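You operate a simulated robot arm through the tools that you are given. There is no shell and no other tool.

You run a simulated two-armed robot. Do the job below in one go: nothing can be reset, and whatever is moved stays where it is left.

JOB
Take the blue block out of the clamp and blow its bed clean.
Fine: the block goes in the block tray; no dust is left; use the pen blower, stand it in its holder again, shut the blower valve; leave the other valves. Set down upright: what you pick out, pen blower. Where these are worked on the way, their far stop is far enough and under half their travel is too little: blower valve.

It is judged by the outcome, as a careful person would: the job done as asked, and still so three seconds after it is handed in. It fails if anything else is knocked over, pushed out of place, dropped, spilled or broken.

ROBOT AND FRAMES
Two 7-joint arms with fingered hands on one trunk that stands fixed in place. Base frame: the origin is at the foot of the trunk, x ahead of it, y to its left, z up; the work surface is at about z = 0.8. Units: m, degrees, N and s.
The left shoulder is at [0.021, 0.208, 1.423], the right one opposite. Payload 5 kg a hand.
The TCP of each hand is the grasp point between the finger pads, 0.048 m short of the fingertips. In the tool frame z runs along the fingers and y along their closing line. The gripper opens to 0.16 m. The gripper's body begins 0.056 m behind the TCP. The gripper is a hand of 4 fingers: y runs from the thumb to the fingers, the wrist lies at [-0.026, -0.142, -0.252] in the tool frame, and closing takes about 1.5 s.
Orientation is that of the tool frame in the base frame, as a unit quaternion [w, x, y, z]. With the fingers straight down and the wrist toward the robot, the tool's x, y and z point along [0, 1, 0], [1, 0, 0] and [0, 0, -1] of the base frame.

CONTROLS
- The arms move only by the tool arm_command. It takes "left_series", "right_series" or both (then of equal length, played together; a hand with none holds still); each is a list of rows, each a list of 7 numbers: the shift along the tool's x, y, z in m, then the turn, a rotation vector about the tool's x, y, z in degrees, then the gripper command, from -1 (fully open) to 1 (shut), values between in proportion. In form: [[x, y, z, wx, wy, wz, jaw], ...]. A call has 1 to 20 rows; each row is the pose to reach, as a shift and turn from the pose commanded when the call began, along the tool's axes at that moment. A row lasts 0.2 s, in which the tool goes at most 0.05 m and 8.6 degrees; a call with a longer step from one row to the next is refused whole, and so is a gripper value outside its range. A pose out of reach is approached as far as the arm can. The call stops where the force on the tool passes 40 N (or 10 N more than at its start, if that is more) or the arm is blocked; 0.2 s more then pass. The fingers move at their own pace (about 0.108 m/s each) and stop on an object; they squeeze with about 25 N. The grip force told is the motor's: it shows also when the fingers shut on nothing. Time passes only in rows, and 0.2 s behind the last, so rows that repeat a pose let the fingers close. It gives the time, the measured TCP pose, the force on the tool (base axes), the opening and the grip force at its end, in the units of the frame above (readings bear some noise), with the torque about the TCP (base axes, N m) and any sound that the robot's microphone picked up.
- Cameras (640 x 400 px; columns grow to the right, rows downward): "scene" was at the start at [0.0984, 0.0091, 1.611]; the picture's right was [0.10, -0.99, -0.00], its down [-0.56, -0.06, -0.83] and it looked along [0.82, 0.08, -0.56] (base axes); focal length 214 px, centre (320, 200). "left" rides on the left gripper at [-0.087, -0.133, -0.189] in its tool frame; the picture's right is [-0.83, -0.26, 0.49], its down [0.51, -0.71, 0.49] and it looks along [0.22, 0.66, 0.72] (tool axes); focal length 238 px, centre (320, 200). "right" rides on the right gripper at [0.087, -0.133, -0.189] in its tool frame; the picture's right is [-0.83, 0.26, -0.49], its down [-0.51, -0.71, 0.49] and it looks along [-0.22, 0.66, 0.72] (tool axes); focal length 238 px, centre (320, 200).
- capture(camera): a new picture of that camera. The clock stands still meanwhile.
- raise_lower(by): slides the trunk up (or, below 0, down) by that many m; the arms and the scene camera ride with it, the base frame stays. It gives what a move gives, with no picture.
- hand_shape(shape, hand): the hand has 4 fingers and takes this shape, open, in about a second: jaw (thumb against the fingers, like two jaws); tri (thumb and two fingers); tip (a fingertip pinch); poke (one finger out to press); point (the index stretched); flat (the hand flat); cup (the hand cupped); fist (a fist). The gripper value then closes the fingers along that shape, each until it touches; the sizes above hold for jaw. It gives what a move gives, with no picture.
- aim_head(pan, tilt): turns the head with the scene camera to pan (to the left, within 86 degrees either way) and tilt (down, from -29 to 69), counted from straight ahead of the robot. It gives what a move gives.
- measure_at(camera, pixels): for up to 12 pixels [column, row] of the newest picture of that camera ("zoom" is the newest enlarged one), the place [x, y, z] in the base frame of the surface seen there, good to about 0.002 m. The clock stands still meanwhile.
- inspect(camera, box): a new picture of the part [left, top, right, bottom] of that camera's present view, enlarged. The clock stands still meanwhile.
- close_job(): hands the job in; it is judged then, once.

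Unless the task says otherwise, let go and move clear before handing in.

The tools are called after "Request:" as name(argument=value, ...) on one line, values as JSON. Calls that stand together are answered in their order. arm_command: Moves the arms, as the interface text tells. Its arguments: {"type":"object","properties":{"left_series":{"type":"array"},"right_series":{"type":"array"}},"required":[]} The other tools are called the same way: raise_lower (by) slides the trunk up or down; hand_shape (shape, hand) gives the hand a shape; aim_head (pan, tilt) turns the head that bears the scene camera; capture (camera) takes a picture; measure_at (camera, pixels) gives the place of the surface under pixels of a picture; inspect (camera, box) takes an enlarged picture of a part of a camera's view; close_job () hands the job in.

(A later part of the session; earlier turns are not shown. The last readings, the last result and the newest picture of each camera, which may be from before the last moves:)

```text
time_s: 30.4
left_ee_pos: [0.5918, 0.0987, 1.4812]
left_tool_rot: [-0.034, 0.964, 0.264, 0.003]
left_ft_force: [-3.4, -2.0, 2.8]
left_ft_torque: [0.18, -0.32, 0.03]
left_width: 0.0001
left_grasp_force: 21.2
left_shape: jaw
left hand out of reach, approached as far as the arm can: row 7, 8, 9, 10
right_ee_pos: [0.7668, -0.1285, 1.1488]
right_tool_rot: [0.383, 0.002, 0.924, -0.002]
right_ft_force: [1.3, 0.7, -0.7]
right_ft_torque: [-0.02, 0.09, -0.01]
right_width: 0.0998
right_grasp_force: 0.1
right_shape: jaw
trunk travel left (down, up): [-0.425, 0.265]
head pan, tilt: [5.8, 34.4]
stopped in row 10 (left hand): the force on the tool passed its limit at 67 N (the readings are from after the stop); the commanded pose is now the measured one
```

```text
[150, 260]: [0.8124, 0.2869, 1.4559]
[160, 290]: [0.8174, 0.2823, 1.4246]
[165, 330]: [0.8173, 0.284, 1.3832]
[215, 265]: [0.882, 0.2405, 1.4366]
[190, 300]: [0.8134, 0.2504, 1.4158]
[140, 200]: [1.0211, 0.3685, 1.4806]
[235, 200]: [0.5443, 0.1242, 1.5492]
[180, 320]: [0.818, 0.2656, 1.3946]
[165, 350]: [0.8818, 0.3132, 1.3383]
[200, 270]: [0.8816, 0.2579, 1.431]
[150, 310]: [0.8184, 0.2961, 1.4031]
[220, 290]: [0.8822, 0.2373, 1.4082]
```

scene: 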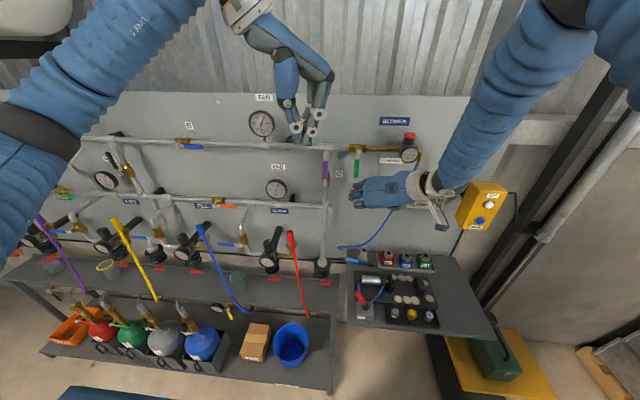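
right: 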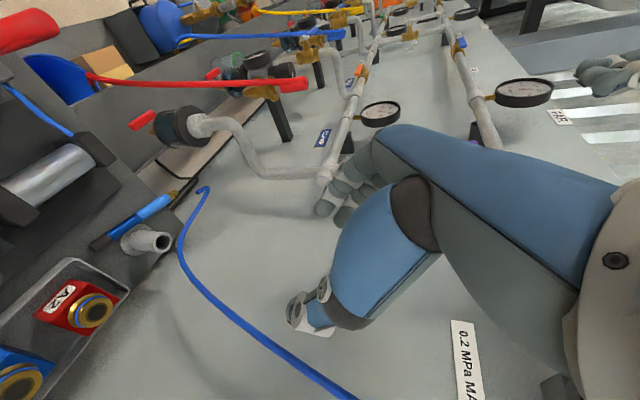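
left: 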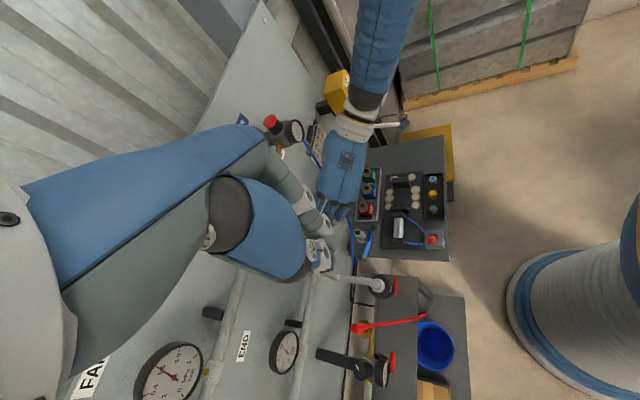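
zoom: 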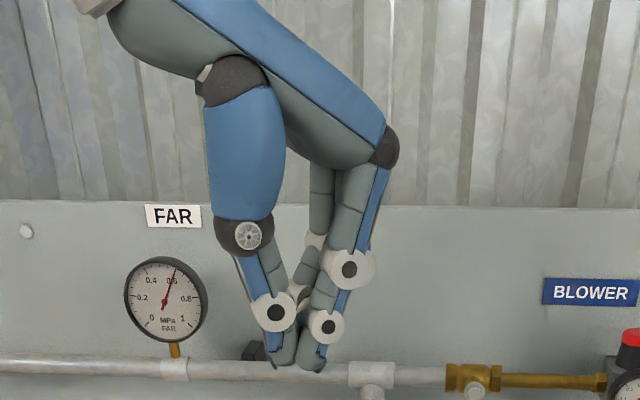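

Very useful: when shut, the pads meet only near the fingertips and there is a void at the TCP, which is where the pen was. I'll look at the "tip" and "tri" shapes closed as well.

Request:
hand_shape(shape="tip", hand="left")

Request:
inspect(camera="scene", box=[260, 30, 360, 155])

Request:
arm_command(left_series=[[0, 0, 0, 0, 0, 0, 1], [0, 0, 0, 0, 0, 0, 1], [0, 0, 0, 0, 0, 0, 1], [0, 0, 0, 0, 0, 0, 1], [0, 0, 0, 0, 0, 0, 1], [0, 0, 0, 0, 0, 0, 1], [0, 0, 0, 0, 0, 0, 1], [0, 0, 0, 0, 0, 0, 1]])

Request:
inspect(camera="scene", box=[260, 30, 360, 155])

```text
time_s: 31.3
left_ee_pos: [0.591, 0.0952, 1.4792]
left_tool_rot: [-0.036, 0.965, 0.259, 0.002]
left_ft_force: [-0.2, 0.0, 0.6]
left_ft_torque: [0.03, -0.01, -0.01]
left_width: 0.1596
left_grasp_force: 0.0
left_shape: tip
right_ee_pos: [0.767, -0.1277, 1.1482]
right_tool_rot: [0.383, 0.001, 0.924, -0.001]
right_ft_force: [0.6, 0.0, -0.5]
right_ft_torque: [0.03, -0.01, 0.03]
right_width: 0.0997
right_grasp_force: 0.0
right_shape: jaw
trunk travel left (down, up): [-0.425, 0.265]
head pan, tilt: [5.8, 34.4]
```

```text
3.20 times, centred on (310, 92) of scene
```

zoom: 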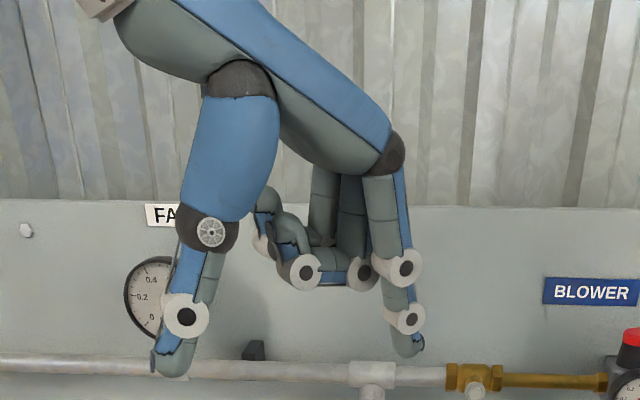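

```text
time_s: 33.1
left_ee_pos: [0.5914, 0.0957, 1.4788]
left_tool_rot: [-0.036, 0.965, 0.26, 0.002]
left_ft_force: [-0.4, -0.8, -1.0]
left_ft_torque: [0.02, 0.02, -0.02]
left_width: 0.0001
left_grasp_force: 24.9
left_shape: tip
right_ee_pos: [0.7678, -0.1282, 1.1486]
right_tool_rot: [0.382, 0.002, 0.924, 0.0]
right_ft_force: [0.7, -0.1, -0.2]
right_ft_torque: [0.01, 0.02, 0.03]
right_width: 0.0995
right_grasp_force: 0.1
right_shape: jaw
trunk travel left (down, up): [-0.425, 0.265]
head pan, tilt: [5.8, 34.4]
```

```text
3.20 times, centred on (310, 92) of scene
```

zoom: 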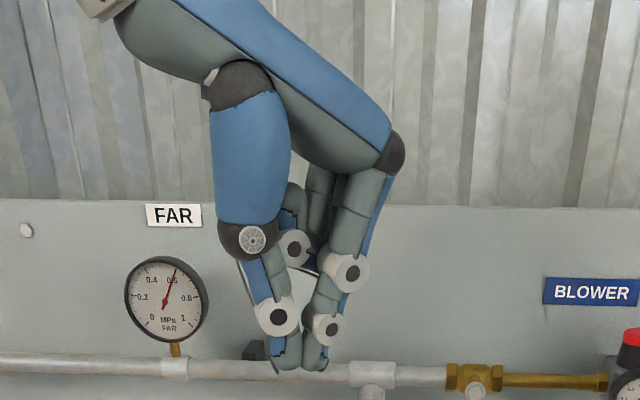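

In every shape the pads meet only in the last ~3 cm before the fingertips, so the pen must sit about 0.03 m beyond the TCP. I'll turn the right hand fingers-down again, yawed 12° so it closes square to the lying pen, and shift the left hand out of the way.

Request:
arm_command(right_series=[[0.004, 0.002, -0.004, 2.86, 2.29, 6.89, -0.25], [0.008, 0.004, -0.008, 5.71, 4.59, 13.79, -0.25], [0.012, 0.006, -0.012, 8.57, 6.88, 20.68, -0.25], [0.016, 0.008, -0.016, 11.42, 9.17, 27.58, -0.25], [0.02, 0.01, -0.02, 14.28, 11.47, 34.47, -0.25], [0.024, 0.013, -0.024, 17.13, 13.76, 41.37, -0.25], [0.028, 0.016, -0.028, 19.99, 16.06, 48.26, -0.25], [0.032, 0.019, -0.032, 22.85, 18.35, 55.15, -0.25], [0.036, 0.022, -0.036, 25.7, 20.64, 62.05, -0.25], [0.04, 0.025, -0.04, 28.56, 22.94, 68.94, -0.1], [0.044, 0.028, -0.044, 31.41, 25.23, 75.84, 0.0], [0.047, 0.03, -0.047, 34.27, 27.52, 82.73, 0.2], [0.047, 0.03, -0.047, 37.12, 29.82, 89.63, 0.375], [0.047, 0.03, -0.047, 39.98, 32.11, 96.52, 0.375], [0.047, 0.03, -0.047, 39.98, 32.11, 96.52, 0.375]], left_series=[[0.006, -0.01, 0, 0, 0, 0, 1], [0.012, -0.02, 0, 0, 0, 0, 1], [0.018, -0.031, 0, 0, 0, 0, 1], [0.024, -0.042, 0, 0, 0, 0, 1], [0.03, -0.052, 0, 0, 0, 0, 1], [0.036, -0.062, 0, 0, 0, 0, 1], [0.042, -0.073, 0, 0, 0, 0, 1], [0.048, -0.083, 0, 0, 0, 0, 1], [0.054, -0.094, 0, 0, 0, 0, 1], [0.06, -0.104, 0, 0, 0, 0, 1], [0.06, -0.104, 0, 0, 0, 0, 1], [0.06, -0.104, 0, 0, 0, 0, 1], [0.06, -0.104, 0, 0, 0, 0, 1], [0.06, -0.104, 0, 0, 0, 0, 1], [0.06, -0.104, 0, 0, 0, 0, 1]])

Request:
capture(camera="right")

Request:
capture(camera="scene")

```text
time_s: 36.3
left_ee_pos: [0.5506, 0.1816, 1.4896]
left_tool_rot: [-0.035, 0.964, 0.263, 0.001]
left_ft_force: [0.3, -1.2, 0.2]
left_ft_torque: [-0.01, -0.03, 0.05]
left_width: 0.0002
left_grasp_force: 24.7
left_shape: tip
left hand out of reach, approached as far as the arm can: row 2, 3, 4, 5, 6, 7, 8, 9, 10, 11, 12, 13, 14, 15
right_ee_pos: [0.6997, -0.0979, 1.1493]
right_tool_rot: [0.0, 0.781, 0.625, 0.0]
right_ft_force: [0.3, -0.1, -0.4]
right_ft_torque: [0.0, 0.02, -0.04]
right_width: 0.0504
right_grasp_force: 0.0
right_shape: jaw
trunk travel left (down, up): [-0.425, 0.265]
head pan, tilt: [5.8, 34.4]
```

```text
taken
```

right: 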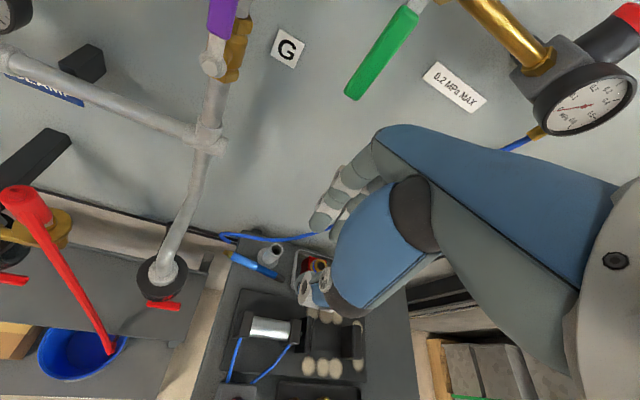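

```text
taken
```

scene: 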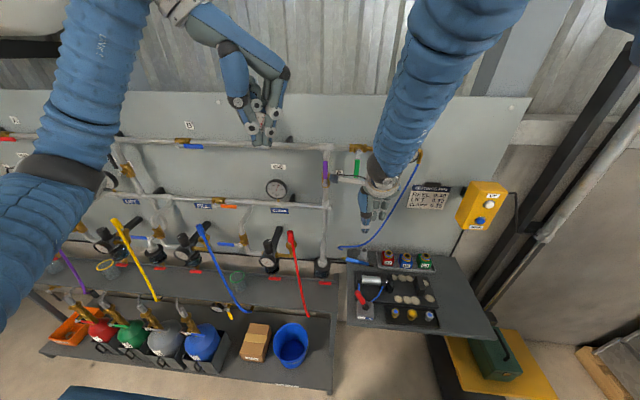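

The right hand is fingers-down and yawed as planned. I'll re-measure the lying pen from the right and scene cameras.

Request:
inspect(camera="right", box=[210, 215, 350, 305])

Request:
inspect(camera="scene", box=[335, 235, 395, 285])

Request:
measure_at(camera="zoom", pixels=[[135, 184], [150, 190], [170, 190], [170, 196], [170, 204], [265, 212], [265, 228], [350, 232], [350, 243], [388, 245], [180, 240], [280, 190]])

```text
4.44 times, centred on (280, 260) of right
```

zoom: 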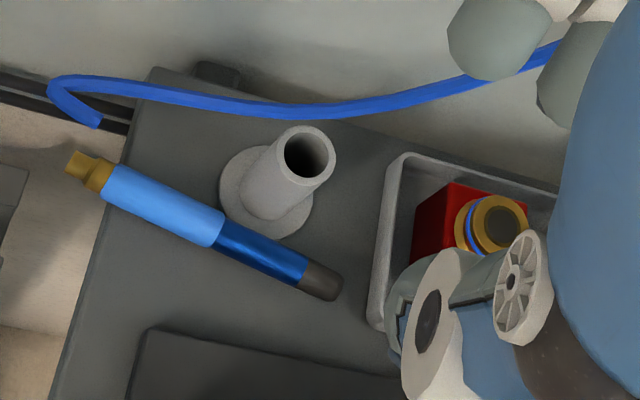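

```text
8.00 times, centred on (365, 260) of scene
```

zoom: 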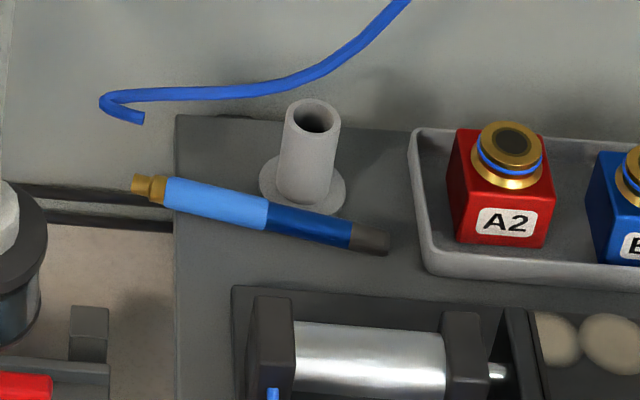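

```text
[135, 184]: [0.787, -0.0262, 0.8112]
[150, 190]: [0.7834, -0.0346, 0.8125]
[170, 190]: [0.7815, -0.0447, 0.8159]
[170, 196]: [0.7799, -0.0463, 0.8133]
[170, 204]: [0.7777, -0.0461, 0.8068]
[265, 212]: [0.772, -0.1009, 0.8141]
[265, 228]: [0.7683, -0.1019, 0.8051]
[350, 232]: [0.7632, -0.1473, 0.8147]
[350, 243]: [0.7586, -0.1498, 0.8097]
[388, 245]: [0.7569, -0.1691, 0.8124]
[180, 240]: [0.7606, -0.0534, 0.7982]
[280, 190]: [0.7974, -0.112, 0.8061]
```

The pen's body axis is at about (0.781, -0.070) and square to the hand. I'll descend first (to stay clear of the green lever) and then move over it.

Request:
arm_command(right_series=[[0, 0, 0.045, 0, 0, 0, 0.375], [0, 0, 0.09, 0, 0, 0, 0.375], [0, 0, 0.13, 0, 0, 0, 0.375], [0.015, 0.025, 0.16, 0, 0, 0, 0.375], [0.03, 0.05, 0.18, 0, 0, 0, 0.375], [0.0451, 0.0729, 0.2, 0, 0, 0, 0.375], [0.0451, 0.0729, 0.2, 0, 0, 0, 0.375]])

Request:
capture(camera="right")

Request:
inspect(camera="scene", box=[325, 200, 405, 290])

```text
time_s: 37.9
left_ee_pos: [0.5516, 0.1833, 1.4895]
left_tool_rot: [-0.036, 0.964, 0.263, 0.003]
left_ft_force: [-0.5, 0.4, 1.6]
left_ft_torque: [0.05, -0.05, 0.0]
left_width: 0.0001
left_grasp_force: 25.2
left_shape: tip
right_ee_pos: [0.7821, -0.0715, 0.9488]
right_tool_rot: [0.001, 0.781, 0.624, 0.0]
right_ft_force: [-0.4, -0.2, -0.1]
right_ft_torque: [0.01, -0.01, -0.01]
right_width: 0.0502
right_grasp_force: 0.2
right_shape: jaw
trunk travel left (down, up): [-0.425, 0.265]
head pan, tilt: [5.8, 34.4]
```

```text
taken
```

right: 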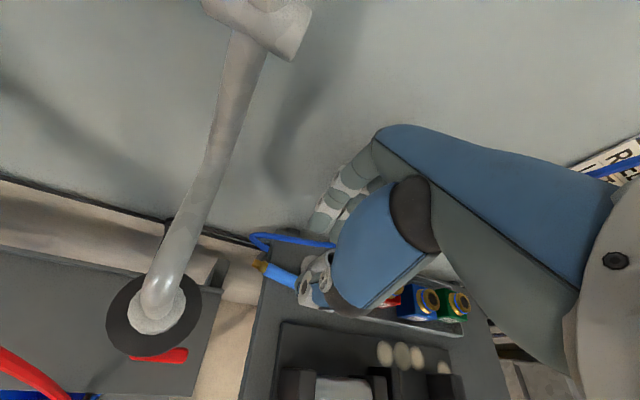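

```text
4.44 times, centred on (365, 245) of scene
```

zoom: 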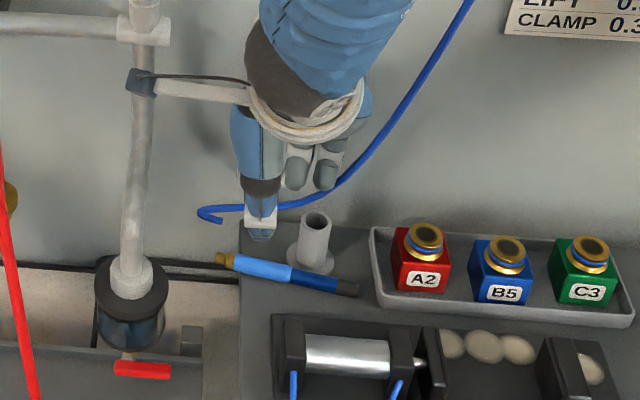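

Thumb shows at (260,235) and two fingers at (297,180) and (327,183) of the zoom. I'll measure them against the holder tube before lowering.

Request:
measure_at(camera="zoom", pixels=[[260, 235], [250, 225], [270, 225], [297, 185], [327, 185], [290, 170], [340, 170], [258, 205], [315, 222], [300, 225], [332, 225], [290, 130]])

```text
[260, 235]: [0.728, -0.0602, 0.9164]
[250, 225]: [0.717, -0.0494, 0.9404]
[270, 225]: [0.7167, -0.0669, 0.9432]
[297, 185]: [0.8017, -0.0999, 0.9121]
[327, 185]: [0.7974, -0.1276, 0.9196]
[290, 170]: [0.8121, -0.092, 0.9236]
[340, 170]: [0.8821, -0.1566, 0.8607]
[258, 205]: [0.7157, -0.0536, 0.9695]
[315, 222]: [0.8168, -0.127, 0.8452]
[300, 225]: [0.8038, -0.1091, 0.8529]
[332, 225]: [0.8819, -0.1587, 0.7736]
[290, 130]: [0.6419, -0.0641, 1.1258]
```

The fingers sit at y ≈ -0.07, -0.10 and -0.128, i.e. offset to the right, so two would hit the holder tube if I lowered the right hand here. The left hand's fingers are mirrored (offset to the left, away from the tube), so I'll pick the pen with the left hand; first I retract the right hand.

Request:
arm_command(right_series=[[-0.007, -0.033, 0, 0, 0, 0, 0.375], [-0.015, -0.066, -0.005, 0, 0, 0, 0.375], [-0.022, -0.098, -0.02, 0, 0, 0, 0.375], [-0.05, -0.092, -0.05, 0, 0, 0, 0.375], [-0.082, -0.086, -0.08, 0, 0, 0, 0.375], [-0.115, -0.079, -0.11, 0, 0, 0, 0.375], [-0.147, -0.073, -0.14, 0, 0, 0, 0.375], [-0.18, -0.066, -0.17, 0, 0, 0, 0.375], [-0.213, -0.06, -0.2, 0, 0, 0, 0.375], [-0.246, -0.053, -0.22, 0, 0, 0, 0.375], [-0.28, -0.047, -0.24, 0, 0, 0, 0.375], [-0.315, -0.04, -0.26, 0, 0, 0, 0.375], [-0.35, -0.034, -0.28, 0, 0, 0, 0.375], [-0.35, -0.034, -0.28, 0, 0, 0, 0.375]])

Request:
hand_shape(shape="jaw", hand="left")

Request:
arm_command(left_series=[[-0.003, 0.016, 0.03, -0.3, -0.3, -5.2, 0], [-0.007, 0.034, 0.06, -0.7, -0.6, -10.5, 0], [-0.011, 0.052, 0.09, -1.1, -0.9, -15.7, 0], [-0.015, 0.07, 0.12, -1.4, -1.3, -20.9, 0], [-0.018, 0.088, 0.155, -1.8, -1.6, -26.2, 0], [-0.022, 0.106, 0.19, -2.1, -1.9, -31.4, 0], [-0.025, 0.123, 0.22, -2.5, -2.2, -36.6, 0], [-0.029, 0.141, 0.25, -2.8, -2.5, -41.9, 0.375], [-0.0326, 0.1583, 0.279, -3.2, -2.9, -47.1, 0.375], [-0.0326, 0.1583, 0.279, -3.2, -2.9, -47.1, 0.375]])

Request:
capture(camera="scene")

Request:
capture(camera="left")

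```text
time_s: 40.9
left_ee_pos: [0.5522, 0.1852, 1.488]
left_tool_rot: [-0.034, 0.964, 0.263, 0.0]
left_ft_force: [-0.4, 1.2, 0.0]
left_ft_torque: [-0.16, 0.0, -0.03]
left_width: 0.0
left_grasp_force: 25.1
left_shape: tip
right_ee_pos: [0.6727, -0.4026, 1.2313]
right_tool_rot: [0.001, 0.781, 0.625, -0.002]
right_ft_force: [0.3, 4.5, 2.2]
right_ft_torque: [-0.22, -0.17, 0.19]
right_width: 0.0501
right_grasp_force: 0.1
right_shape: jaw
trunk travel left (down, up): [-0.425, 0.265]
head pan, tilt: [5.8, 34.4]
```

```text
time_s: 41.8
left_ee_pos: [0.5524, 0.1832, 1.4891]
left_tool_rot: [-0.036, 0.964, 0.263, 0.002]
left_ft_force: [0.4, 0.7, 0.0]
left_ft_torque: [-0.02, 0.02, 0.0]
left_width: 0.1596
left_grasp_force: 0.2
left_shape: jaw
right_ee_pos: [0.6724, -0.4033, 1.2307]
right_tool_rot: [0.001, 0.781, 0.625, -0.001]
right_ft_force: [-0.9, 5.8, 4.6]
right_ft_torque: [-0.34, -0.32, 0.43]
right_width: 0.05
right_grasp_force: 0.1
right_shape: jaw
trunk travel left (down, up): [-0.425, 0.265]
head pan, tilt: [5.8, 34.4]
```

```text
time_s: 44.0
left_ee_pos: [0.5961, 0.0487, 1.2007]
left_tool_rot: [0.001, 0.78, 0.625, -0.002]
left_ft_force: [-0.3, 0.4, 0.0]
left_ft_torque: [-0.05, 0.0, -0.01]
left_width: 0.0501
left_grasp_force: 0.0
left_shape: jaw
right_ee_pos: [0.672, -0.4034, 1.2306]
right_tool_rot: [-0.001, 0.781, 0.625, 0.0]
right_ft_force: [0.9, 6.4, 3.0]
right_ft_torque: [-0.22, -0.26, 0.42]
right_width: 0.0504
right_grasp_force: 0.2
right_shape: jaw
trunk travel left (down, up): [-0.425, 0.265]
head pan, tilt: [5.8, 34.4]
```

```text
taken
```

scene: 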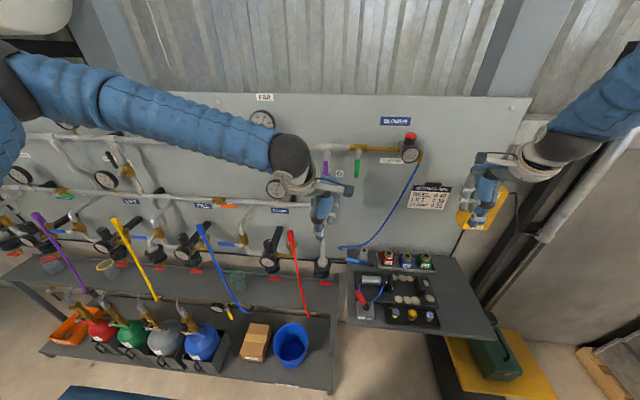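

```text
taken
```

left: 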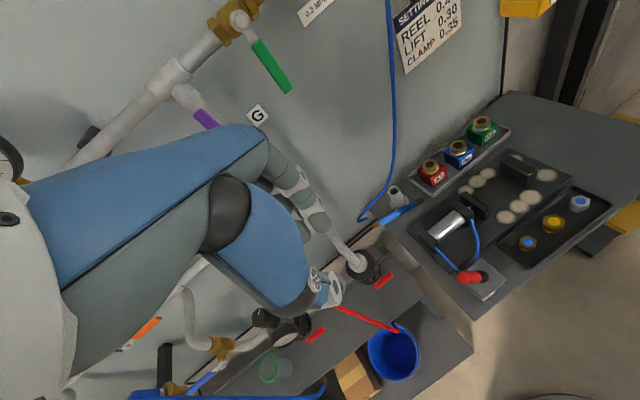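

The right hand feels 6.4 N in +y: it is touching the yellow pendant. I'll back it off immediately to the left and away.

Request:
arm_command(right_series=[[0.02, -0.005, -0.005, 0, 0, 0, 0.375], [0.035, -0.02, -0.005, 0, 0, 0, 0.375], [0.04, -0.05, -0.005, 0, 0, 0, 0.375], [0.04, -0.09, -0.005, 0, 0, 0, 0.375], [0.03, -0.13, -0.005, 0, 0, 0, 0.375], [0.03, -0.13, -0.005, 0, 0, 0, 0.375]])

Request:
inspect(camera="scene", box=[420, 140, 560, 250])

```text
time_s: 45.4
left_ee_pos: [0.5975, 0.0473, 1.2026]
left_tool_rot: [0.0, 0.781, 0.625, -0.001]
left_ft_force: [0.9, 0.7, -0.6]
left_ft_torque: [-0.05, 0.08, -0.03]
left_width: 0.0505
left_grasp_force: 0.1
left_shape: jaw
right_ee_pos: [0.5536, -0.3461, 1.2332]
right_tool_rot: [0.0, 0.781, 0.625, 0.0]
right_ft_force: [0.6, -0.3, -1.0]
right_ft_torque: [0.0, 0.08, 0.01]
right_width: 0.0498
right_grasp_force: 0.1
right_shape: jaw
trunk travel left (down, up): [-0.425, 0.265]
head pan, tilt: [5.8, 34.4]
```

```text
3.64 times, centred on (490, 195) of scene
```

zoom: 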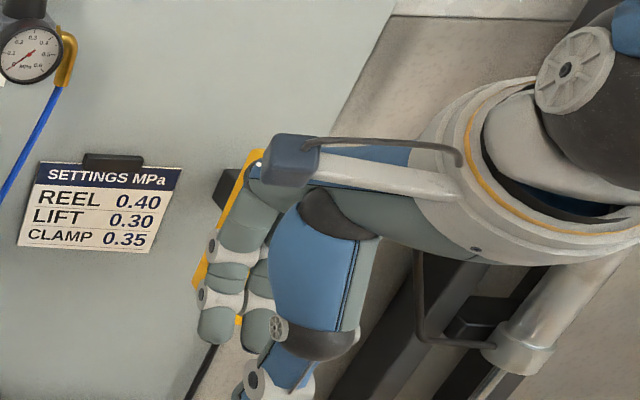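

The contact is cleared. Before bringing the left hand to the pen, I'll measure the pipe and pot to the left of the pen, as its outer fingers will reach towards them.

Request:
inspect(camera="left", box=[310, 170, 470, 310])

Request:
measure_at(camera="zoom", pixels=[[120, 240], [165, 285], [205, 265], [225, 300], [265, 300], [300, 335], [180, 320], [310, 190], [255, 195], [390, 160], [330, 230], [290, 260]])

Request:
inspect(camera="scene", box=[300, 190, 400, 290])

Request:
measure_at(camera="zoom", pixels=[[150, 150], [150, 220], [130, 310], [165, 310], [115, 330], [185, 330], [150, 345], [230, 285], [160, 260], [170, 190], [60, 330], [200, 330]])

```text
2.86 times, centred on (390, 240) of left
```

zoom: 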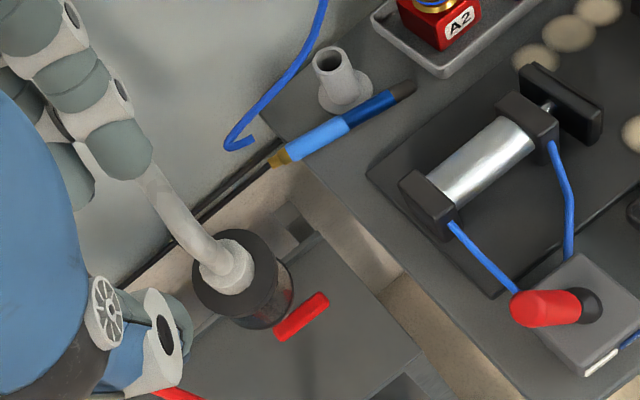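

```text
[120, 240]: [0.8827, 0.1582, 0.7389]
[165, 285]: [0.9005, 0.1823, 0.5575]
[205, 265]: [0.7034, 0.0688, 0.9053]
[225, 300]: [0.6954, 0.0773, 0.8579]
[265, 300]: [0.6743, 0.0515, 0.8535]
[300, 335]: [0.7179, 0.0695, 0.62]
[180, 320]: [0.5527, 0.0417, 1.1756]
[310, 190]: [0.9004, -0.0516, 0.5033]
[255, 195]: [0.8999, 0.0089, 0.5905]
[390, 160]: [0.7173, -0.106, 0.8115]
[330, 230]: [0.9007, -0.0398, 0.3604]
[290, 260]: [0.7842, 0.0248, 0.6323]
```

```text
4.00 times, centred on (350, 240) of scene
```

zoom: 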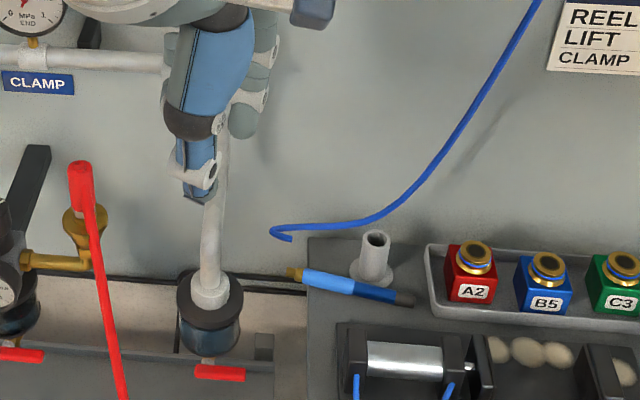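

```text
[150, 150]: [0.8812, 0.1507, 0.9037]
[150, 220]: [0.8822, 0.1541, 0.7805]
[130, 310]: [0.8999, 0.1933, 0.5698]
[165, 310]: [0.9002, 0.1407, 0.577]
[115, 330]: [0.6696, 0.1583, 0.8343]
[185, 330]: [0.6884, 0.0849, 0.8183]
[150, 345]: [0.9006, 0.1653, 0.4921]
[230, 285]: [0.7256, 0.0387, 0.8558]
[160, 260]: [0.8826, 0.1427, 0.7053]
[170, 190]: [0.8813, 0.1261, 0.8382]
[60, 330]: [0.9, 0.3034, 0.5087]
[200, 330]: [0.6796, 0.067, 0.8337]
```

The pot (y 0.025 to 0.095) and pipe clear the left hand's fingers by about 2-3 cm. I'll bring the left hand round to above the pen at (0.781, -0.073, 0.95).

Request:
arm_command(left_series=[[-0.038, 0.0166, 0.017, 0, 0, 0, 0.375], [-0.077, 0.033, 0.034, 0, 0, 0, 0.375], [-0.1149, 0.0498, 0.0515, 0, 0, 0, 0.375], [-0.112, 0.064, 0.094, 0, 0, 0, 0.375], [-0.108, 0.079, 0.137, 0, 0, 0, 0.375], [-0.105, 0.094, 0.18, 0, 0, 0, 0.375], [-0.1017, 0.1084, 0.2215, 0, 0, 0, 0.375], [-0.094, 0.141, 0.2315, 0, 0, 0, 0.375], [-0.086, 0.174, 0.2415, 0, 0, 0, 0.375], [-0.0775, 0.2066, 0.2515, 0, 0, 0, 0.375], [-0.0775, 0.2066, 0.2515, 0, 0, 0, 0.375]])

Request:
inspect(camera="scene", box=[310, 190, 410, 290])

Request:
capture(camera="left")

Request:
capture(camera="right")

```text
time_s: 47.8
left_ee_pos: [0.7835, -0.0744, 0.952]
left_tool_rot: [0.001, 0.781, 0.624, -0.001]
left_ft_force: [-0.6, -1.0, 0.7]
left_ft_torque: [-0.05, -0.04, 0.02]
left_width: 0.05
left_grasp_force: 0.1
left_shape: jaw
right_ee_pos: [0.551, -0.346, 1.2334]
right_tool_rot: [0.001, 0.781, 0.625, -0.001]
right_ft_force: [-1.1, 1.0, -0.5]
right_ft_torque: [-0.03, -0.04, 0.02]
right_width: 0.0499
right_grasp_force: 0.0
right_shape: jaw
trunk travel left (down, up): [-0.425, 0.265]
head pan, tilt: [5.8, 34.4]
```

```text
4.00 times, centred on (360, 240) of scene
```

zoom: 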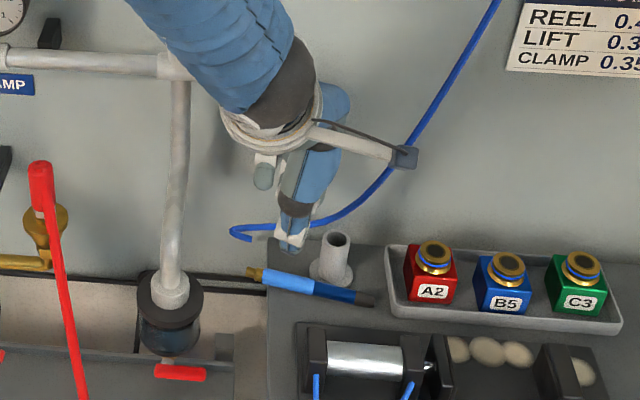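

```text
taken
```

left: 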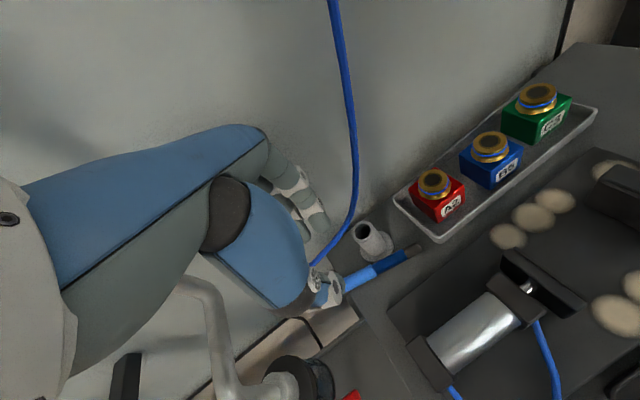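

```text
taken
```

right: 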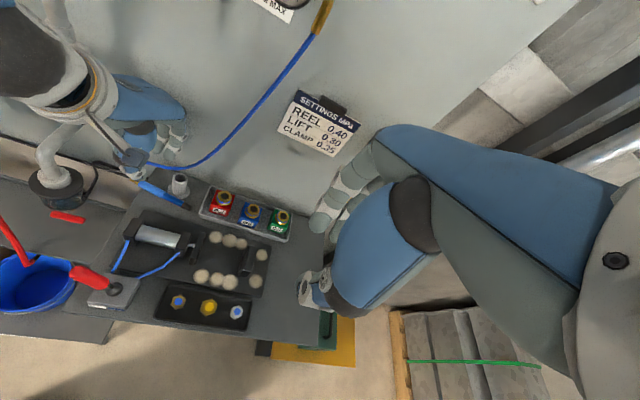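

The right camera gives a side view of the left hand over the pen near (150,165). I'll zoom there and measure the thumb and fingertips.

Request:
inspect(camera="right", box=[100, 100, 220, 220])

Request:
inspect(camera="left", box=[260, 150, 440, 310])

Request:
measure_at(camera="zoom", pixels=[[130, 185], [160, 210], [185, 245], [260, 340], [250, 300], [275, 360], [380, 250], [330, 325], [345, 305], [420, 300], [210, 285], [300, 330]])

```text
3.33 times, centred on (160, 160) of right
```

zoom: 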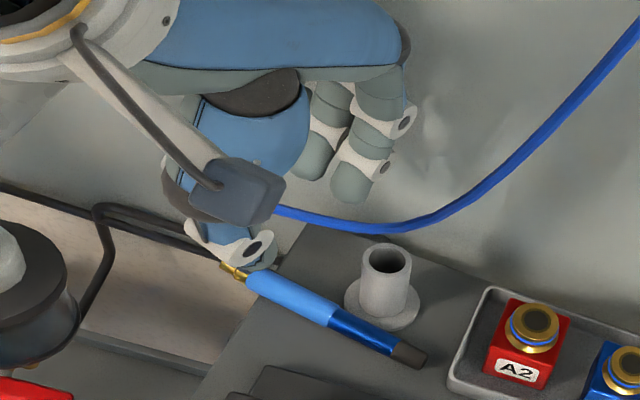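

```text
2.50 times, centred on (350, 230) of left
```

zoom: 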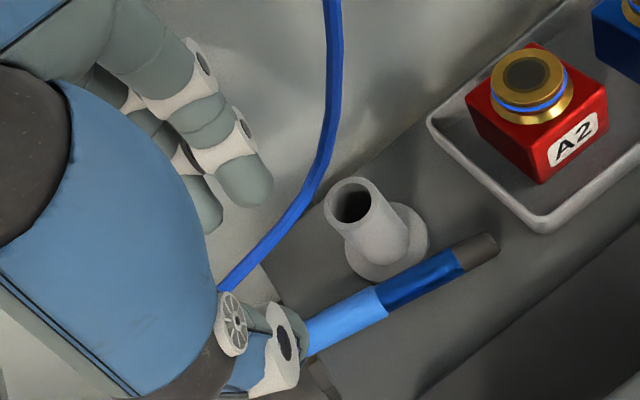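

```text
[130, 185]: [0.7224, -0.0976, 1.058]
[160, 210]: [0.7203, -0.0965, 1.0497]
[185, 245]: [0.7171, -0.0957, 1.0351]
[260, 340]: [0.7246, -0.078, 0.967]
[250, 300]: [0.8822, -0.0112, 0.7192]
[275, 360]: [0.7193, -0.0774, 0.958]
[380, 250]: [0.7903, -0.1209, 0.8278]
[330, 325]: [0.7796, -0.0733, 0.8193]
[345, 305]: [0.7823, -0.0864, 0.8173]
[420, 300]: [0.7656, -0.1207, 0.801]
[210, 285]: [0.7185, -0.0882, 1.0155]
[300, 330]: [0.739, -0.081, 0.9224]
```

Request:
measure_at(camera="zoom", pixels=[[250, 190], [235, 185], [240, 145], [255, 160], [210, 215], [200, 70], [265, 185], [245, 130], [225, 200], [150, 90], [300, 345], [285, 320]])

Request:
measure_at(camera="scene", pixels=[[372, 208]])

```text
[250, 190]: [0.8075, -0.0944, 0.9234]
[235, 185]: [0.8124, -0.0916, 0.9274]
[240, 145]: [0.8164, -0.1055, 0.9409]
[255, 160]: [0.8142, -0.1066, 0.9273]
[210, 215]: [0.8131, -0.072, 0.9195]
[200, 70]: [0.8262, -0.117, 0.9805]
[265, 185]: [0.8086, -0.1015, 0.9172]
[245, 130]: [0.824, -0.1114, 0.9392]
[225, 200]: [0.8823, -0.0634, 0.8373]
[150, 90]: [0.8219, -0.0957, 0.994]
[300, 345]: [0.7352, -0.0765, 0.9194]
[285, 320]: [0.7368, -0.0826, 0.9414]
```

```text
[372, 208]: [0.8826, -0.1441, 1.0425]
```

The left index finger is at y ≈ -0.097, close to the tube, so I'll shift 1.5 cm left to TCP y ≈ -0.058 and descend to 2.5 cm above the final height to check clearances.

Request:
arm_command(left_series=[[0.0155, -0.0024, 0, 0, 0, 0, 0.375], [0.0155, -0.0024, 0.025, 0, 0, 0, 0.375], [0.0155, -0.0024, 0.05, 0, 0, 0, 0.375], [0.0155, -0.0024, 0.075, 0, 0, 0, 0.375], [0.0155, -0.0024, 0.075, 0, 0, 0, 0.375]])

Request:
inspect(camera="right", box=[100, 120, 220, 220])

Request:
inspect(camera="left", box=[260, 150, 440, 310])

Request:
inspect(camera="scene", box=[330, 210, 410, 290])

```text
time_s: 49.0
left_ee_pos: [0.7833, -0.0573, 0.8762]
left_tool_rot: [0.001, 0.781, 0.624, 0.0]
left_ft_force: [-0.1, -0.4, 0.3]
left_ft_torque: [0.06, -0.03, 0.0]
left_width: 0.05
left_grasp_force: 0.0
left_shape: jaw
right_ee_pos: [0.552, -0.3466, 1.2338]
right_tool_rot: [0.0, 0.781, 0.624, 0.0]
right_ft_force: [0.4, 0.0, 0.1]
right_ft_torque: [0.01, -0.04, -0.03]
right_width: 0.0502
right_grasp_force: 0.0
right_shape: jaw
trunk travel left (down, up): [-0.425, 0.265]
head pan, tilt: [5.8, 34.4]
```

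```text
4.00 times, centred on (160, 170) of right
```

zoom: 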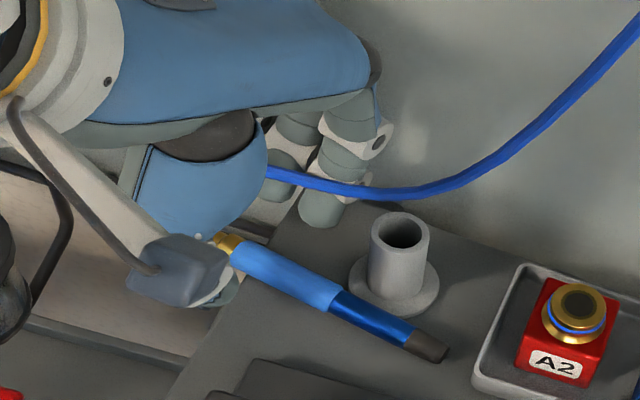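

```text
2.50 times, centred on (350, 230) of left
```

zoom: 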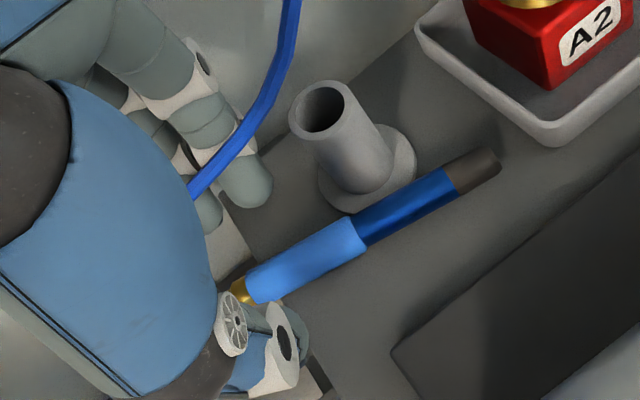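

```text
5.00 times, centred on (370, 250) of scene
```

zoom: 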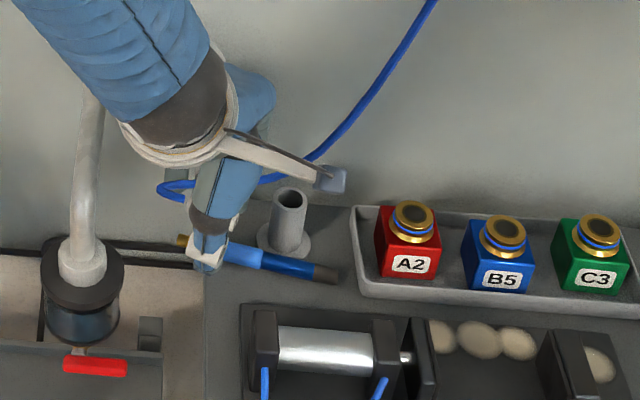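

The index clears the tube by about 1.5 cm and thumb and fingers straddle the pen. I'll lower the remaining 2.6 cm gently.

Request:
arm_command(left_series=[[0, 0, 0.01, 0, 0, 0, 0.375], [0, 0, 0.02, 0, 0, 0, 0.375], [0, 0, 0.0265, 0, 0, 0, 0.375], [0, 0, 0.0265, 0, 0, 0, 0.375]])

Request:
inspect(camera="right", box=[100, 120, 220, 220])

Request:
inspect(camera="left", box=[260, 150, 440, 310])

```text
time_s: 50.0
left_ee_pos: [0.7828, -0.0574, 0.8511]
left_tool_rot: [0.001, 0.781, 0.625, -0.001]
left_ft_force: [-1.5, -0.1, 14.1]
left_ft_torque: [0.02, 0.6, -0.01]
left_width: 0.0507
left_grasp_force: 0.0
left_shape: jaw
right_ee_pos: [0.5516, -0.3464, 1.234]
right_tool_rot: [0.0, 0.781, 0.624, 0.0]
right_ft_force: [0.6, 0.8, -0.3]
right_ft_torque: [0.04, 0.0, 0.02]
right_width: 0.0501
right_grasp_force: 0.0
right_shape: jaw
trunk travel left (down, up): [-0.425, 0.265]
head pan, tilt: [5.8, 34.4]
```

```text
4.00 times, centred on (160, 170) of right
```

zoom: 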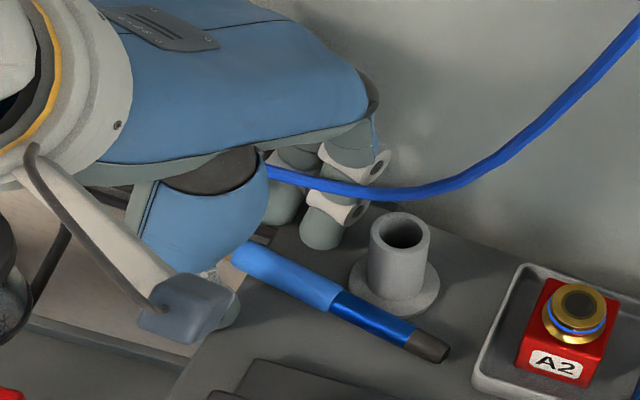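

```text
2.50 times, centred on (350, 230) of left
```

zoom: 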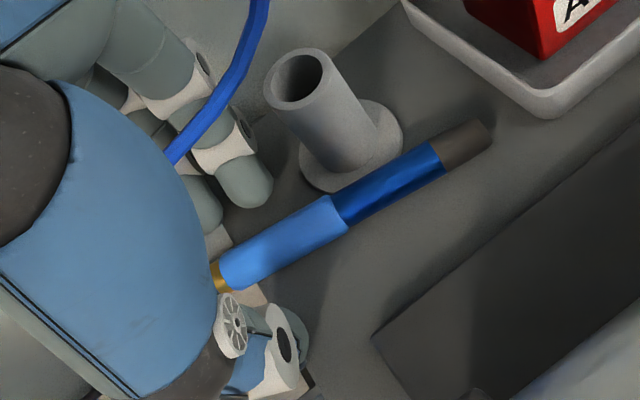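

The thumb tip touches the bench (14 N, torque locates it at the near side). I'll raise 2.5 mm and close slowly.

Request:
arm_command(left_series=[[0, 0, -0.0025, 0, 0, 0, 0.375], [0, 0, -0.0025, 0, 0, 0, 0.5], [0, 0, -0.0025, 0, 0, 0, 0.6], [0, 0, -0.0025, 0, 0, 0, 0.7], [0, 0, -0.0025, 0, 0, 0, 0.8]])

Request:
inspect(camera="right", box=[100, 120, 220, 220])

Request:
inspect(camera="left", box=[260, 150, 440, 310])

```text
time_s: 51.2
left_ee_pos: [0.7836, -0.0569, 0.8507]
left_tool_rot: [0.0, 0.781, 0.625, 0.0]
left_ft_force: [0.1, -0.8, -0.2]
left_ft_torque: [-0.02, 0.0, 0.0]
left_width: 0.0142
left_grasp_force: 19.0
left_shape: jaw
right_ee_pos: [0.5525, -0.3463, 1.2329]
right_tool_rot: [0.0, 0.781, 0.624, 0.0]
right_ft_force: [0.7, 0.2, 0.1]
right_ft_torque: [-0.04, 0.02, -0.01]
right_width: 0.0497
right_grasp_force: 0.2
right_shape: jaw
trunk travel left (down, up): [-0.425, 0.265]
head pan, tilt: [5.8, 34.4]
```

```text
4.00 times, centred on (160, 170) of right
```

zoom: 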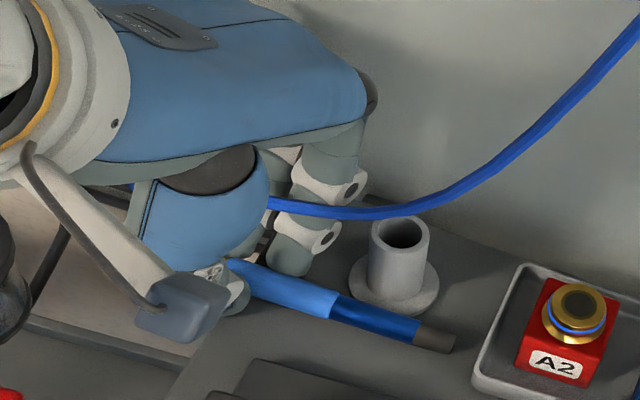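

```text
2.50 times, centred on (350, 230) of left
```

zoom: 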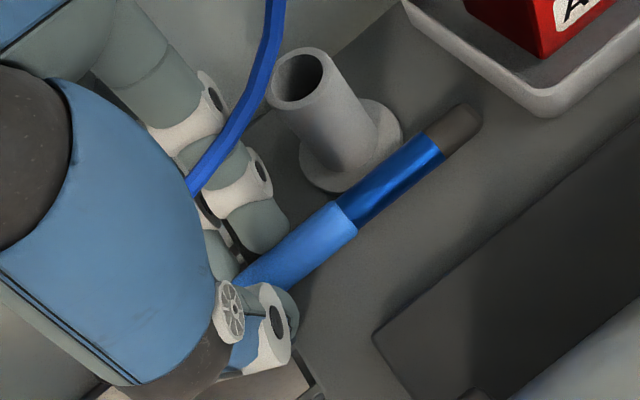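

The grip stopped at 0.014 m with 19 N on the pen. I'll squeeze fully and check.

Request:
arm_command(left_series=[[0, 0, 0, 0, 0, 0, 0.9], [0, 0, 0, 0, 0, 0, 1], [0, 0, 0, 0, 0, 0, 1], [0, 0, 0, 0, 0, 0, 1]])

Request:
inspect(camera="right", box=[100, 120, 220, 220])

Request:
inspect(camera="scene", box=[330, 220, 400, 290])

```text
time_s: 52.2
left_ee_pos: [0.7829, -0.0573, 0.8517]
left_tool_rot: [0.0, 0.781, 0.625, 0.0]
left_ft_force: [-1.2, -0.5, 2.5]
left_ft_torque: [0.06, -0.01, 0.03]
left_width: 0.0127
left_grasp_force: 24.8
left_shape: jaw
right_ee_pos: [0.5527, -0.346, 1.2342]
right_tool_rot: [0.0, 0.781, 0.624, 0.0]
right_ft_force: [-0.1, 0.1, 0.6]
right_ft_torque: [-0.02, 0.0, -0.02]
right_width: 0.0502
right_grasp_force: 0.0
right_shape: jaw
trunk travel left (down, up): [-0.425, 0.265]
head pan, tilt: [5.8, 34.4]
```

```text
4.00 times, centred on (160, 170) of right
```

zoom: 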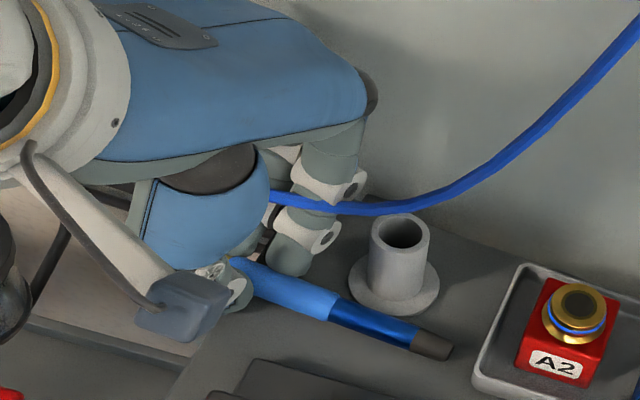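

```text
5.71 times, centred on (365, 255) of scene
```

zoom: 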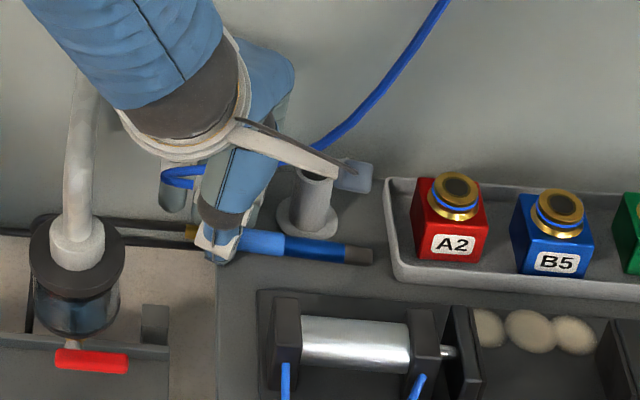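

Held at 0.0127 m with 24.8 N. I'll lift 2 cm as a test.

Request:
arm_command(left_series=[[0, 0, -0.005, 0, 0, 0, 1], [0, 0, -0.012, 0, 0, 0, 1], [0, 0, -0.02, 0, 0, 0, 1], [0, 0, -0.02, 0, 0, 0, 1], [0, 0, -0.02, 0, 0, 0, 1]])

Request:
inspect(camera="right", box=[100, 120, 220, 220])

Request:
inspect(camera="scene", box=[330, 220, 400, 290])

```text
time_s: 53.4
left_ee_pos: [0.7837, -0.0565, 0.8728]
left_tool_rot: [0.0, 0.781, 0.625, -0.001]
left_ft_force: [0.2, -0.6, -0.9]
left_ft_torque: [0.02, 0.0, -0.05]
left_width: 0.0125
left_grasp_force: 25.3
left_shape: jaw
right_ee_pos: [0.5529, -0.3459, 1.2335]
right_tool_rot: [0.0, 0.781, 0.624, 0.0]
right_ft_force: [-0.1, 0.2, 0.5]
right_ft_torque: [-0.02, -0.02, 0.04]
right_width: 0.0498
right_grasp_force: 0.0
right_shape: jaw
trunk travel left (down, up): [-0.425, 0.265]
head pan, tilt: [5.8, 34.4]
```

```text
4.00 times, centred on (160, 170) of right
```

zoom: 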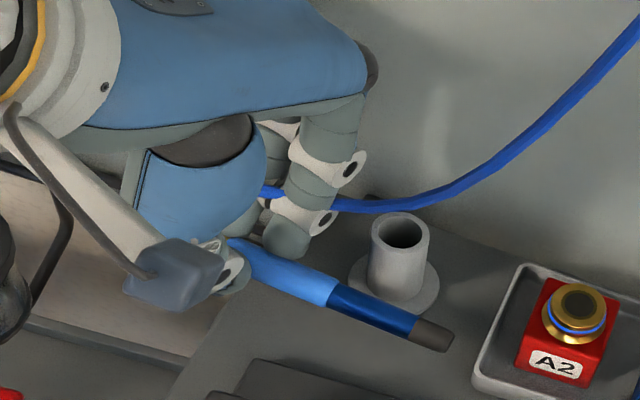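

```text
5.71 times, centred on (365, 255) of scene
```

zoom: 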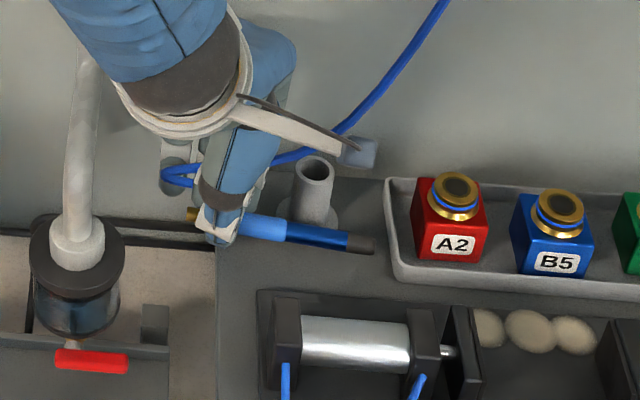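

The pen came up held level. I'll raise it to about z 0.99, then back toward the robot clear of the pipes and green lever.

Request:
arm_command(left_series=[[0, 0, -0.02, 0, 0, 0, 1], [0, 0, -0.045, 0, 0, 0, 1], [0, 0, -0.075, 0, 0, 0, 1], [0, -0.005, -0.105, 0, 0, 0, 1], [-0.006, -0.03, -0.12, 0, 0, 0, 1], [-0.013, -0.06, -0.135, 0, 0, 0, 1], [-0.021, -0.095, -0.155, 0, 0, 0, 1], [-0.029, -0.13, -0.18, 0, 0, 0, 1], [-0.037, -0.165, -0.21, 0, 0, 0, 1], [-0.044, -0.195, -0.24, 0, 0, 0, 1], [-0.044, -0.195, -0.26, 0, 0, 0, 1], [-0.044, -0.195, -0.26, 0, 0, 0, 1]])

Request:
capture(camera="scene")

Request:
capture(camera="right")

Request:
capture(camera="left")

```text
time_s: 56.0
left_ee_pos: [0.582, -0.0581, 1.134]
left_tool_rot: [0.0, 0.78, 0.625, -0.001]
left_ft_force: [0.4, 0.2, -0.4]
left_ft_torque: [0.07, 0.0, 0.0]
left_width: 0.0126
left_grasp_force: 25.2
left_shape: jaw
right_ee_pos: [0.5517, -0.3471, 1.2335]
right_tool_rot: [0.0, 0.781, 0.625, 0.0]
right_ft_force: [0.0, -0.9, 0.3]
right_ft_torque: [0.06, 0.0, 0.03]
right_width: 0.0498
right_grasp_force: 0.0
right_shape: jaw
trunk travel left (down, up): [-0.425, 0.265]
head pan, tilt: [5.8, 34.4]
```

```text
taken
```

scene: 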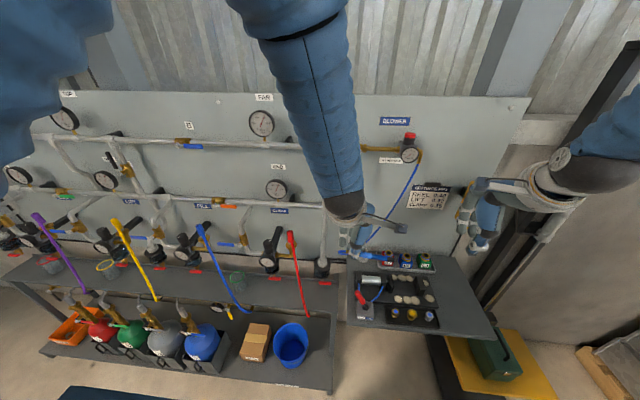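

```text
taken
```

right: 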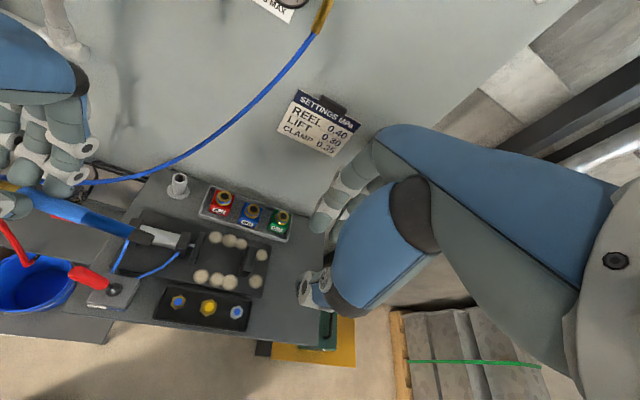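

```text
taken
```

left: 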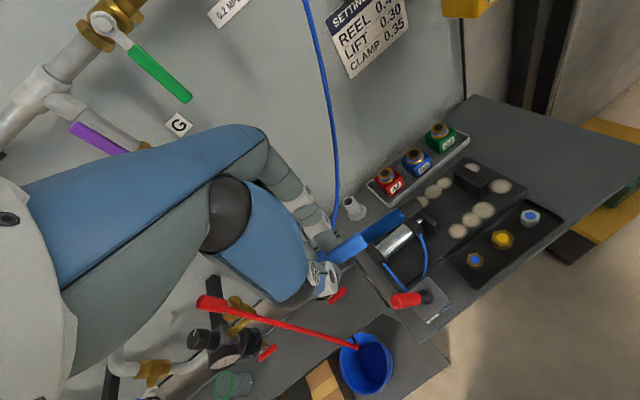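

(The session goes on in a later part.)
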